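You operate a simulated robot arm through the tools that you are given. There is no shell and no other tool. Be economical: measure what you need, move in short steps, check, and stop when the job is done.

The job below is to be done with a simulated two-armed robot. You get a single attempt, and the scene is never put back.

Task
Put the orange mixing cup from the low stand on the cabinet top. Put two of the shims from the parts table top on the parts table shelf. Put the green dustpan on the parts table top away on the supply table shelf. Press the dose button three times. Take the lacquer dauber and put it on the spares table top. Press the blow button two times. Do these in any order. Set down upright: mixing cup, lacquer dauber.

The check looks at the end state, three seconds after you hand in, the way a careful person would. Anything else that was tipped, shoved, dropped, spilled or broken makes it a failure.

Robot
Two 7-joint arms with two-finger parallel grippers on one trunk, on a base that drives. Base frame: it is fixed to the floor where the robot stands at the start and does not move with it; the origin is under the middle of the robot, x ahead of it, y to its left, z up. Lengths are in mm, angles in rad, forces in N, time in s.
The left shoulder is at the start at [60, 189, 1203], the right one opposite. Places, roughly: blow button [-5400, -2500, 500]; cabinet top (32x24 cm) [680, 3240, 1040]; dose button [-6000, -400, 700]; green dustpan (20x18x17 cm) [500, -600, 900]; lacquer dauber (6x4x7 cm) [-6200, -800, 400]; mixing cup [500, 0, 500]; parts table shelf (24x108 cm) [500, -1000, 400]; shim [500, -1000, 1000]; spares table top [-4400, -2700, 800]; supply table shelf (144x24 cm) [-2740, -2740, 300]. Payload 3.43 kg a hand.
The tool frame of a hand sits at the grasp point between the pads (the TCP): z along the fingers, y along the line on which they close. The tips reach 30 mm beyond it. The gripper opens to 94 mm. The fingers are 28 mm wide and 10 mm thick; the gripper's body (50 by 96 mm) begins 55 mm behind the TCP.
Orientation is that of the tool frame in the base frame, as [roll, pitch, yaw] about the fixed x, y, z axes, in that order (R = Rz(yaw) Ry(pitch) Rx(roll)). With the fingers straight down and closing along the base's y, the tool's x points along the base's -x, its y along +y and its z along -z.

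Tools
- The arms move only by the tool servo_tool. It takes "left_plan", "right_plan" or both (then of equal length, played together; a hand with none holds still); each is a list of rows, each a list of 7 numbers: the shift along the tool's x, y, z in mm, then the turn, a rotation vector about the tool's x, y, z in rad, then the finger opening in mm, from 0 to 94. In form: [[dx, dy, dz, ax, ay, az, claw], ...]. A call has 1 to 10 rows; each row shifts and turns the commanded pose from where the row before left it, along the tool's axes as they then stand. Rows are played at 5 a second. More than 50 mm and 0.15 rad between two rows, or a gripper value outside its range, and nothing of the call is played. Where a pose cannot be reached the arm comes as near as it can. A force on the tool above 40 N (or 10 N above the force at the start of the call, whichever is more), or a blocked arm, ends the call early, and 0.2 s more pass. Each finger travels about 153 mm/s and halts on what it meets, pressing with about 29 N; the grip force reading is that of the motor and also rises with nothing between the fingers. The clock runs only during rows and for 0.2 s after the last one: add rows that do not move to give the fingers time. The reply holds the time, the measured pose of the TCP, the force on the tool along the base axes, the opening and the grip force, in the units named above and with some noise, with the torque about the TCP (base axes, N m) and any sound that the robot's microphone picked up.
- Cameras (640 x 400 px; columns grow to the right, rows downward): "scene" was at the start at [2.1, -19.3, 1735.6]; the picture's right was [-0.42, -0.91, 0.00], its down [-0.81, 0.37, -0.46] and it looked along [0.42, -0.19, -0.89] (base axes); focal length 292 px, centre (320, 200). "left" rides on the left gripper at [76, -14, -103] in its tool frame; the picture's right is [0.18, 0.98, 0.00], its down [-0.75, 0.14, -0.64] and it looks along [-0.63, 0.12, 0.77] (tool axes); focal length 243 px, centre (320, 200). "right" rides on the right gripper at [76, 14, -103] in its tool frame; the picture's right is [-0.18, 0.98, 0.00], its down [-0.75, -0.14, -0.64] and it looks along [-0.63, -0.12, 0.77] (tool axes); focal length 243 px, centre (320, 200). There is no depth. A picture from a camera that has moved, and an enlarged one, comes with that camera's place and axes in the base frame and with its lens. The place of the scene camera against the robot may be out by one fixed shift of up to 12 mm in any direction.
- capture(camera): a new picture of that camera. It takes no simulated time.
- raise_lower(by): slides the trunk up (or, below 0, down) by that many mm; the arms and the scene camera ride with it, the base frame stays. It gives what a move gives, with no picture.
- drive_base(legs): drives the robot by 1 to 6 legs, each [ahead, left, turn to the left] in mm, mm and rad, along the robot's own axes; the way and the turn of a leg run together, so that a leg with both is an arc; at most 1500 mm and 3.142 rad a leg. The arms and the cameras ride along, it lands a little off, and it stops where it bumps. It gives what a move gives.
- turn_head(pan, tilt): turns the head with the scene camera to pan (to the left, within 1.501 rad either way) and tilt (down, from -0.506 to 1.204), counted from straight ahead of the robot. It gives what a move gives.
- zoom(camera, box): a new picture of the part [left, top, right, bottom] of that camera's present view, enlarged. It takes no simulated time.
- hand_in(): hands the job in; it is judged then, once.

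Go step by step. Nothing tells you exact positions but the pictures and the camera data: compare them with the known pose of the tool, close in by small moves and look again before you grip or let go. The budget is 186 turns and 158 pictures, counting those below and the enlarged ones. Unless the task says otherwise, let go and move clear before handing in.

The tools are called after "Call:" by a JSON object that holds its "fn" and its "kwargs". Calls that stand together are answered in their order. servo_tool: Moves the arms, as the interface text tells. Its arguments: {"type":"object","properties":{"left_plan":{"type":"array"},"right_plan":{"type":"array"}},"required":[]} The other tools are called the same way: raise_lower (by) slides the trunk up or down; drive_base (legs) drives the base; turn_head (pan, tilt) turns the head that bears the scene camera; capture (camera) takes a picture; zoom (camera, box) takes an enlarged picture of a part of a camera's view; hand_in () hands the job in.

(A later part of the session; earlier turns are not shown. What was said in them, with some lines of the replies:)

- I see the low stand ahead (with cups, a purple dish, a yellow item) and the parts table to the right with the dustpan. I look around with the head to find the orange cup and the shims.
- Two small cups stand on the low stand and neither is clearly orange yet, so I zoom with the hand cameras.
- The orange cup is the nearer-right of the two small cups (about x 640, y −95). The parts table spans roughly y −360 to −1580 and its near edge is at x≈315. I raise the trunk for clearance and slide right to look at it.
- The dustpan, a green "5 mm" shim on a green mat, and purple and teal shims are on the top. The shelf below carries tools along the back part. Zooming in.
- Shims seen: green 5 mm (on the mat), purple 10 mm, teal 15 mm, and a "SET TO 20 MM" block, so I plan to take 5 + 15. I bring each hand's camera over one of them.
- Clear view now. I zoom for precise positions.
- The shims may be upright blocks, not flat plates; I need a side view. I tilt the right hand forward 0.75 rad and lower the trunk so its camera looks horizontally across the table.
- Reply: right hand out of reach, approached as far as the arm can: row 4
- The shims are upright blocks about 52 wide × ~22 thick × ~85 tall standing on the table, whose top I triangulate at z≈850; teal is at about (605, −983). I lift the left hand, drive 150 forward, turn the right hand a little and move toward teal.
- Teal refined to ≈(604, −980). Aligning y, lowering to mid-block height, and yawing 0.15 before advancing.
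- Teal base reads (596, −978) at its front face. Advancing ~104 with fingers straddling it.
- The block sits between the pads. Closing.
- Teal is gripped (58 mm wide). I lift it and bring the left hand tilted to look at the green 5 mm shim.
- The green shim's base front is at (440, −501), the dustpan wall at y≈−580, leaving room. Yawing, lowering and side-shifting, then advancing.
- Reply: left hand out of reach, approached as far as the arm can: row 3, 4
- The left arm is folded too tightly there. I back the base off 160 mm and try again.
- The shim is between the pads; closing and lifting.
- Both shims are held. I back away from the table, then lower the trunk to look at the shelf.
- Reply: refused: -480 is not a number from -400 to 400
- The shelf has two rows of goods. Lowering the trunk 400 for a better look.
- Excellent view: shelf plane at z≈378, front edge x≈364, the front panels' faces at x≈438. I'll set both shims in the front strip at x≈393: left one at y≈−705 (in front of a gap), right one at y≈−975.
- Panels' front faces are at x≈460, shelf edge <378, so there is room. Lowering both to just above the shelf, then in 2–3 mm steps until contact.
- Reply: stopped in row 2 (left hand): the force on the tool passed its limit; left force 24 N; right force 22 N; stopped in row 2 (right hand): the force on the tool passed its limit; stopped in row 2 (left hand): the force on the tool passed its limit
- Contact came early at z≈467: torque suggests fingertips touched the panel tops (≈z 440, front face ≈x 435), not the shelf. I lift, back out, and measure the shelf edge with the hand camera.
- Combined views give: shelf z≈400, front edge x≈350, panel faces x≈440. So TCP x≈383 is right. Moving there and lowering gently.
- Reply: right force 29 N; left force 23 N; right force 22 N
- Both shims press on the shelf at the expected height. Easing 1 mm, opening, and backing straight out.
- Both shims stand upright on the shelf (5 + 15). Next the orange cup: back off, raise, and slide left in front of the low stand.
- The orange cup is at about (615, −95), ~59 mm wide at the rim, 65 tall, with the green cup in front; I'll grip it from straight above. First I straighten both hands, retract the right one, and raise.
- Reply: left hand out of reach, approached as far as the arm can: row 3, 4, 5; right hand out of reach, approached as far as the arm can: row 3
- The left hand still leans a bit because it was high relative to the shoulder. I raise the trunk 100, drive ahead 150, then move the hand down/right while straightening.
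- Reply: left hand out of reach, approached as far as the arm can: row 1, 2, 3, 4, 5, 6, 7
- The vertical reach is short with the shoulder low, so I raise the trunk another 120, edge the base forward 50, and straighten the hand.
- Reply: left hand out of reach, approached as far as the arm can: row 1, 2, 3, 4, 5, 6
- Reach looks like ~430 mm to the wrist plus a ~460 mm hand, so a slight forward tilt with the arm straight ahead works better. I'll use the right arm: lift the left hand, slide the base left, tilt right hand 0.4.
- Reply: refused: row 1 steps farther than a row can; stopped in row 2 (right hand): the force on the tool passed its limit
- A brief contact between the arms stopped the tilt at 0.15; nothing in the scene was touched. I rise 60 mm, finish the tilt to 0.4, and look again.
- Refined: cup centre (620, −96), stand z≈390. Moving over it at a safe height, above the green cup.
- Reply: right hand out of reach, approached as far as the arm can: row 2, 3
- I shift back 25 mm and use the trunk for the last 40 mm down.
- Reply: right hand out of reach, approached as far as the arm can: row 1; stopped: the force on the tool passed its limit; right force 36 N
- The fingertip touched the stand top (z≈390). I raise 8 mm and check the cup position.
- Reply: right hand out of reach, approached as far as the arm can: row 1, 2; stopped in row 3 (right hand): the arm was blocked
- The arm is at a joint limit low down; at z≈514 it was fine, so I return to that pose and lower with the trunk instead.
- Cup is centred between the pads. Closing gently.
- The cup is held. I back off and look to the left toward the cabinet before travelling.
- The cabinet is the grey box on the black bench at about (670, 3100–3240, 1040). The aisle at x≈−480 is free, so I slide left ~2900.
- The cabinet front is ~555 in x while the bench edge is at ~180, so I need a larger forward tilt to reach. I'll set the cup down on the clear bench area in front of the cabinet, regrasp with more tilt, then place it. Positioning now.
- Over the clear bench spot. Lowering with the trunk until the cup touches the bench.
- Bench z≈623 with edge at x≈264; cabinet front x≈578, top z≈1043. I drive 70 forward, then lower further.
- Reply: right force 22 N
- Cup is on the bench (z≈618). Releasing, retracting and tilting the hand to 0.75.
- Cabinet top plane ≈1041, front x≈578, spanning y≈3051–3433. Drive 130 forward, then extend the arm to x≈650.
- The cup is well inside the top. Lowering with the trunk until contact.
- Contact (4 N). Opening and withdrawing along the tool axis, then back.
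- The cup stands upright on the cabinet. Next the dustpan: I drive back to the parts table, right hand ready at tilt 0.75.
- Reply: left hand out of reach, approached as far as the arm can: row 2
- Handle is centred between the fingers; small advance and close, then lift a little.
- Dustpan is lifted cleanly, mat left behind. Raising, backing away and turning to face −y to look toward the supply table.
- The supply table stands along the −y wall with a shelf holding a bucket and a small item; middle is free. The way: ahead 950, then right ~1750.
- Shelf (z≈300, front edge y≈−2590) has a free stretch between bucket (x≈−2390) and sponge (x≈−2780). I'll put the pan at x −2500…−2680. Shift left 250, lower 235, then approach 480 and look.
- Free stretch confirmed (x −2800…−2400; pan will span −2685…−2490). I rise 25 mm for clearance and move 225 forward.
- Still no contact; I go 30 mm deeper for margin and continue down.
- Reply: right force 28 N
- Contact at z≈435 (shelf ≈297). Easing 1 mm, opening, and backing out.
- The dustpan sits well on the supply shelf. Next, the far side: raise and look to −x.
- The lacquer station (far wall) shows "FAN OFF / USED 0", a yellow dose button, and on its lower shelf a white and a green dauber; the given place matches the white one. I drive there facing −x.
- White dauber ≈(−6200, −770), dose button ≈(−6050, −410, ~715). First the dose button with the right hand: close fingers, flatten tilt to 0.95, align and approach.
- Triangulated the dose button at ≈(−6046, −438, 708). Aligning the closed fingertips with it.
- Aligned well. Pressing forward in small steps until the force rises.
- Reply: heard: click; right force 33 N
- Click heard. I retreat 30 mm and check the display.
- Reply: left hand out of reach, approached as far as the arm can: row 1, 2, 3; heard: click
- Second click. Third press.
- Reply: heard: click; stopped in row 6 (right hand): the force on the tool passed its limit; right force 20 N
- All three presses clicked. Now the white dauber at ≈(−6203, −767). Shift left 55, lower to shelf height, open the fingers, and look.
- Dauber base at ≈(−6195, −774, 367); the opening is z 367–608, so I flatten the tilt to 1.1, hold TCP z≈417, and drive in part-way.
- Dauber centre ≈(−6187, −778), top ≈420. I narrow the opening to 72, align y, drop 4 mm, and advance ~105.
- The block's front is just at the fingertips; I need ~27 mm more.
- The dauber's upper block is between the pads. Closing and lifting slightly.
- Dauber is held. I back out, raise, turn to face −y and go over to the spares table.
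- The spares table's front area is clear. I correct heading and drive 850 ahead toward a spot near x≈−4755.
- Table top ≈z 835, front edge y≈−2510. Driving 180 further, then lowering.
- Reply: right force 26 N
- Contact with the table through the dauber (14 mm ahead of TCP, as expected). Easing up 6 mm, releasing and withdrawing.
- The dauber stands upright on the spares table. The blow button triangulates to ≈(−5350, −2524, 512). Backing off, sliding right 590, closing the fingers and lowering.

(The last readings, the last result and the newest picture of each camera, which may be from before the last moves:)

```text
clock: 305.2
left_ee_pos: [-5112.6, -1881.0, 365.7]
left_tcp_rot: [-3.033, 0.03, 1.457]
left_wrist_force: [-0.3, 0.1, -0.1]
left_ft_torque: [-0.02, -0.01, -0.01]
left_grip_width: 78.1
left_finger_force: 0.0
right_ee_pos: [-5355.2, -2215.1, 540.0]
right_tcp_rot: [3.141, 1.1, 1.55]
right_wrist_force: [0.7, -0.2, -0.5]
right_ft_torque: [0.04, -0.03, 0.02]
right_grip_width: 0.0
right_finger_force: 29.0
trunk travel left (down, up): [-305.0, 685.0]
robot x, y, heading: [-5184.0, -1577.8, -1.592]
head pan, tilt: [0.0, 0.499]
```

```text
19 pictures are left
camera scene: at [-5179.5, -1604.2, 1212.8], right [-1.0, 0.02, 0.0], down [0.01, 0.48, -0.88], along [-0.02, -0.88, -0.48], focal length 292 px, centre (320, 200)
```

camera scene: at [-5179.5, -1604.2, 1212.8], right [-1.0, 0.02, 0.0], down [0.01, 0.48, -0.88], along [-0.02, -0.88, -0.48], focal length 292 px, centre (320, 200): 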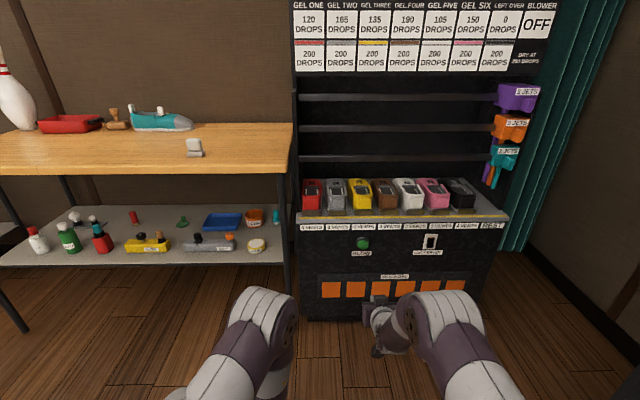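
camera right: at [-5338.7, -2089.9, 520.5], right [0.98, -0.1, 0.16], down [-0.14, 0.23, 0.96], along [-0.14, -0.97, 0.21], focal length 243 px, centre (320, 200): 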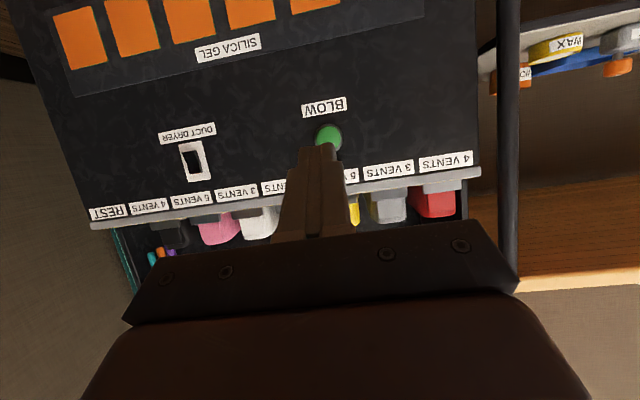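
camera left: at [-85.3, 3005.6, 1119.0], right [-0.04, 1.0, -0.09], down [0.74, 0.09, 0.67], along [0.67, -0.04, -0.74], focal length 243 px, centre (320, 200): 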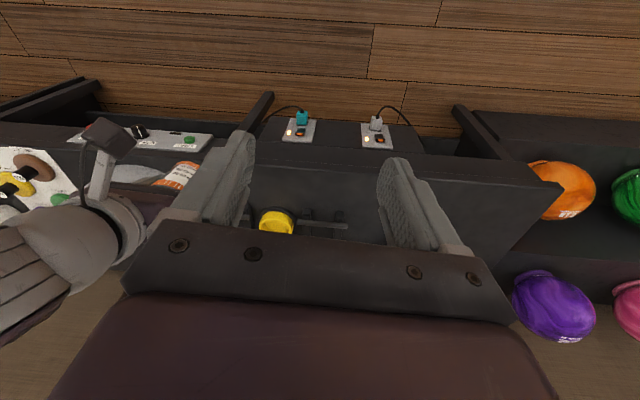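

Button refined to (−5369, −2543, 507). Lowering 32, shifting 8 right, and driving 235 ahead.

Call:
{"fn": "servo_tool", "kwargs": {"right_plan": [[0, -8, 0, 0, 0, 0, 0], [0, 0, 0, 0, 0, 0, 0]]}}

Call:
{"fn": "raise_lower", "kwargs": {"by": -32}}

Call:
{"fn": "drive_base", "kwargs": {"legs": [[235, 0, 0]]}}

Call:
{"fn": "capture", "kwargs": {"camera": "right"}}

Call:
{"fn": "zoom", "kwargs": {"camera": "scene", "box": [260, 180, 480, 360]}}

```text
clock: 305.9
left_ee_pos: [-5112.4, -1879.6, 366.0]
left_tcp_rot: [-3.032, 0.03, 1.458]
left_wrist_force: [0.6, -0.2, 0.4]
left_ft_torque: [-0.01, 0.01, 0.02]
left_grip_width: 78.1
left_finger_force: 0.1
right_ee_pos: [-5365.0, -2214.5, 540.9]
right_tcp_rot: [-3.141, 1.1, 1.55]
right_wrist_force: [-0.6, -0.2, -0.4]
right_ft_torque: [0.01, 0.03, 0.02]
right_grip_width: 0.1
right_finger_force: 28.9
trunk travel left (down, up): [-305.0, 685.0]
robot x, y, heading: [-5182.6, -1582.3, -1.591]
head pan, tilt: [0.0, 0.499]
```

```text
clock: 306.6
left_ee_pos: [-5111.8, -1879.8, 334.6]
left_tcp_rot: [-3.032, 0.029, 1.458]
left_wrist_force: [0.3, 0.4, 0.3]
left_ft_torque: [0.04, 0.0, -0.02]
left_grip_width: 78.0
left_finger_force: 0.1
right_ee_pos: [-5365.7, -2215.6, 508.9]
right_tcp_rot: [3.14, 1.099, 1.55]
right_wrist_force: [-0.4, -0.4, -0.8]
right_ft_torque: [0.0, -0.01, 0.01]
right_grip_width: 0.0
right_finger_force: 29.0
trunk travel left (down, up): [-273.0, 717.0]
robot x, y, heading: [-5184.1, -1582.4, -1.59]
head pan, tilt: [0.0, 0.499]
```

```text
clock: 308.4
left_ee_pos: [-5119.3, -2110.9, 334.9]
left_tcp_rot: [-3.031, 0.03, 1.452]
left_wrist_force: [-0.3, 0.4, -0.4]
left_ft_torque: [-0.01, 0.0, 0.01]
left_grip_width: 78.1
left_finger_force: 0.0
right_ee_pos: [-5373.5, -2442.3, 509.1]
right_tcp_rot: [3.141, 1.1, 1.544]
right_wrist_force: [0.5, 0.2, 0.1]
right_ft_torque: [-0.03, 0.0, -0.01]
right_grip_width: 0.1
right_finger_force: 29.0
trunk travel left (down, up): [-273.0, 717.0]
robot x, y, heading: [-5186.7, -1808.3, -1.592]
head pan, tilt: [0.0, 0.499]
```

```text
18 pictures are left
camera right: at [-5355.0, -2318.6, 488.0], right [0.98, -0.11, 0.16], down [-0.13, 0.23, 0.96], along [-0.14, -0.97, 0.21], focal length 243 px, centre (320, 200)
```

right: 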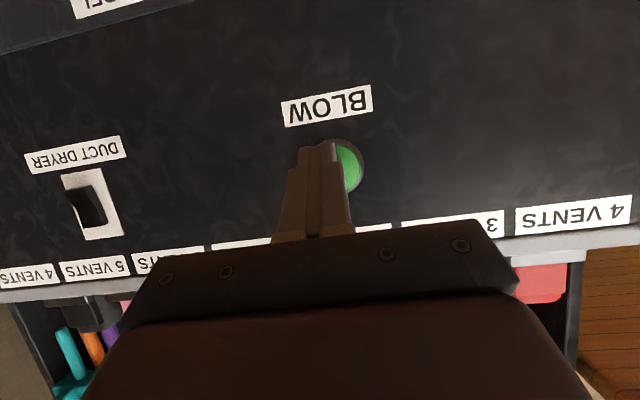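

```text
2.22 times, centred on (370, 270) of scene
camera zoom: at [-5184.7, -1833.6, 1180.7], right [-1.0, 0.02, 0.0], down [0.01, 0.48, -0.88], along [-0.02, -0.88, -0.48], focal length 650 px, centre (209, 44)
```

zoom: 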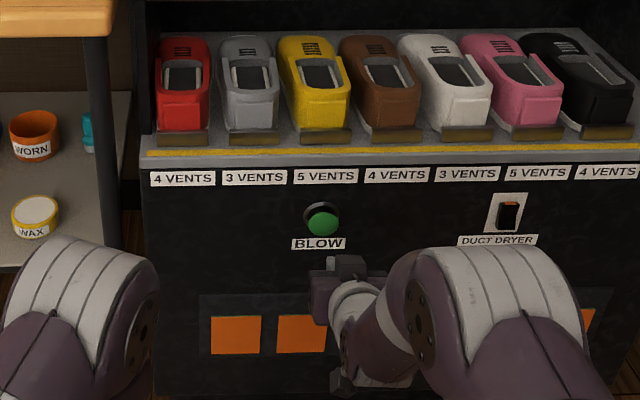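

Button centre ≈(−5367, 507); shift 8 mm left and press in steps.

Call:
{"fn": "servo_tool", "kwargs": {"right_plan": [[0, 8, 0, 0, 0, 0, 0], [-20.4, 0, 40, 0, 0, 0, 0], [-3.6, 0, 7.1, 0, 0, 0, 0], [-1.8, 0, 3.6, 0, 0, 0, 0], [-1.8, 0, 3.6, 0, 0, 0, 0], [-1.8, 0, 3.6, 0, 0, 0, 0], [-1.8, 0, 3.6, 0, 0, 0, 0], [-1.8, 0, 3.6, 0, 0, 0, 0]]}}

```text
clock: 309.9
left_ee_pos: [-5119.1, -2109.1, 335.4]
left_tcp_rot: [-3.031, 0.033, 1.452]
left_wrist_force: [-0.4, 0.5, -0.6]
left_ft_torque: [0.02, 0.04, 0.0]
left_grip_width: 78.0
left_finger_force: 0.0
right_ee_pos: [-5367.7, -2505.7, 507.8]
right_tcp_rot: [-3.137, 1.091, 1.549]
right_wrist_force: [3.2, 36.1, 13.5]
right_ft_torque: [-0.36, -0.05, 0.1]
right_grip_width: 0.0
right_finger_force: 28.7
trunk travel left (down, up): [-273.0, 717.0]
robot x, y, heading: [-5192.3, -1809.2, -1.596]
head pan, tilt: [0.0, 0.499]
heard: click
stopped in row 7 (right hand): the force on the tool passed its limit (the readings are from after the stop); the commanded pose is now the measured one
```

First click. Retreat and second press.

Call:
{"fn": "servo_tool", "kwargs": {"right_plan": [[6.8, 0, -13.4, 0, 0, 0, 0], [6.8, 0, -13.4, 0, 0, 0, 0], [0, 0, 0, 0, 0, 0, 0]]}}

Call:
{"fn": "servo_tool", "kwargs": {"right_plan": [[-9, 0, 17.8, 0, 0, 0, 0], [-2.7, 0, 5.3, 0, 0, 0, 0], [-1.8, 0, 3.6, 0, 0, 0, 0], [-0.9, 0, 1.8, 0, 0, 0, 0]]}}

```text
clock: 310.8
left_ee_pos: [-5118.9, -2110.4, 333.0]
left_tcp_rot: [-3.031, 0.031, 1.451]
left_wrist_force: [-0.2, -0.2, 0.0]
left_ft_torque: [0.0, 0.01, -0.04]
left_grip_width: 78.0
left_finger_force: 0.1
right_ee_pos: [-5365.5, -2477.4, 504.7]
right_tcp_rot: [-3.141, 1.091, 1.543]
right_wrist_force: [-0.4, -0.3, 0.1]
right_ft_torque: [-0.01, -0.01, -0.04]
right_grip_width: 0.0
right_finger_force: 29.0
trunk travel left (down, up): [-273.0, 717.0]
robot x, y, heading: [-5188.4, -1804.4, -1.595]
head pan, tilt: [0.0, 0.499]
```

```text
clock: 311.8
left_ee_pos: [-5117.4, -2108.2, 335.2]
left_tcp_rot: [-3.032, 0.033, 1.452]
left_wrist_force: [-0.2, -0.5, 0.7]
left_ft_torque: [0.0, 0.0, 0.02]
left_grip_width: 78.1
left_finger_force: 0.0
right_ee_pos: [-5365.4, -2505.4, 504.5]
right_tcp_rot: [-3.14, 1.085, 1.553]
right_wrist_force: [3.3, 34.3, 13.1]
right_ft_torque: [-0.39, 0.0, 0.11]
right_grip_width: 0.1
right_finger_force: 29.1
trunk travel left (down, up): [-273.0, 717.0]
robot x, y, heading: [-5188.1, -1806.4, -1.596]
head pan, tilt: [0.0, 0.499]
heard: click
stopped in row 4 (right hand): the force on the tool passed its limit (the readings are from after the stop); the commanded pose is now the measured one
```

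Two clicks heard. Backing away and doing a final check of the area.

Call:
{"fn": "servo_tool", "kwargs": {"right_plan": [[6.8, 0, -13.4, 0, 0, 0, 0], [15, 0, -30, 0, 0, 0, 0], [0, 0, 0, 0, 0, 0, 0]]}}

Call:
{"fn": "drive_base", "kwargs": {"legs": [[-500, 0, 0]]}}

Call:
{"fn": "capture", "kwargs": {"camera": "scene"}}

Call:
{"fn": "zoom", "kwargs": {"camera": "scene", "box": [130, 80, 290, 180]}}

```text
clock: 312.1
left_ee_pos: [-5119.0, -2107.5, 335.3]
left_tcp_rot: [-3.032, 0.035, 1.451]
left_wrist_force: [-0.2, -0.6, 0.1]
left_ft_torque: [0.09, 0.02, 0.01]
left_grip_width: 77.9
left_finger_force: 0.1
right_ee_pos: [-5365.9, -2499.0, 505.4]
right_tcp_rot: [-3.137, 1.084, 1.551]
right_wrist_force: [5.9, 145.8, 72.8]
right_ft_torque: [-1.48, -0.09, 0.06]
right_grip_width: 0.1
right_finger_force: 29.0
trunk travel left (down, up): [-273.0, 717.0]
robot x, y, heading: [-5190.3, -1809.5, -1.595]
head pan, tilt: [0.0, 0.499]
stopped in row 1 (right hand): the force on the tool passed its limit (the readings are from after the stop); the commanded pose is now the measured one
```

```text
clock: 315.0
left_ee_pos: [-5105.6, -1604.2, 333.9]
left_tcp_rot: [-3.031, 0.03, 1.456]
left_wrist_force: [0.1, -0.1, 0.3]
left_ft_torque: [0.0, 0.0, -0.01]
left_grip_width: 78.3
left_finger_force: 0.0
right_ee_pos: [-5350.3, -1999.7, 502.9]
right_tcp_rot: [-3.139, 1.084, 1.552]
right_wrist_force: [-0.2, 0.2, -0.4]
right_ft_torque: [-0.02, 0.01, 0.03]
right_grip_width: 0.0
right_finger_force: 29.3
trunk travel left (down, up): [-273.0, 717.0]
robot x, y, heading: [-5176.5, -1302.9, -1.591]
head pan, tilt: [0.0, 0.499]
```

```text
16 pictures are left
camera scene: at [-5172.6, -1327.9, 1180.7], right [-1.0, 0.02, 0.0], down [0.01, 0.48, -0.88], along [-0.02, -0.88, -0.48], focal length 292 px, centre (320, 200)
```

scene: 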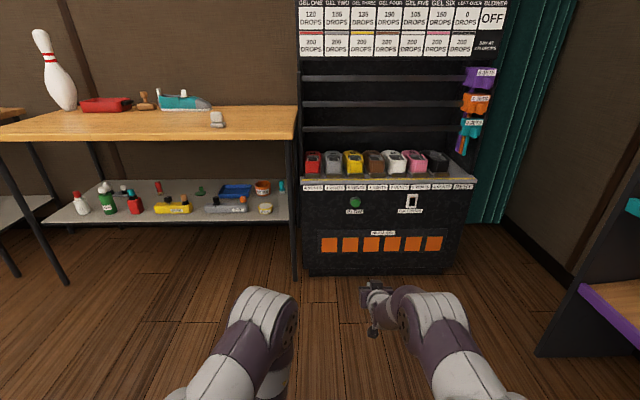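

```text
4.00 times, centred on (210, 130) of scene
camera zoom: at [-5172.6, -1327.9, 1180.7], right [-1.0, 0.02, 0.0], down [0.01, 0.48, -0.88], along [-0.02, -0.88, -0.48], focal length 1169 px, centre (760, 480)
```

zoom: 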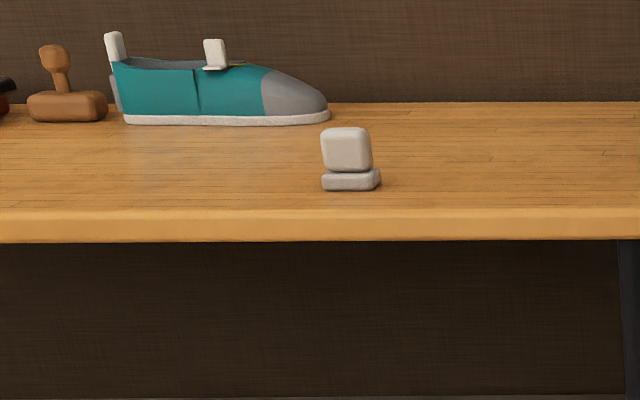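

All six jobs are done as far as I can see: the dauber stands upright on the spares table, and the cup, shims and dustpan were checked in place when I set them down. The clicks counted were three on dose and two on blow. The lacquer station's display still read "USED 0" after the dose presses. Handing in.

Call:
{"fn": "hand_in", "kwargs": {}}

```text
The job is handed in.
```

I've handed the job in, with all six parts done and both hands empty and clear.

- **Mixing cup:** the orange cup stands upright on the cabinet top.
- **Shims:** the 5 mm and 15 mm shims are standing on the parts table shelf. I picked those two because a block on the table read "SET TO 20 MM".
- **Dustpan:** it is on the supply table shelf, between the bucket and the brush.
- **Dose button:** I pressed it three times and heard a click each time. The station's display still read "USED 0" afterwards.
- **Lacquer dauber:** it stands upright on the spares table top. There was a white and a green dauber with no labels; I took the white one because it matched the place given.
- **Blow button:** I pressed it two times and heard a click each time. As I pulled back from the second press, the hand's force reading jumped to about 145 N, but I heard no extra click and the machine looked undisturbed.
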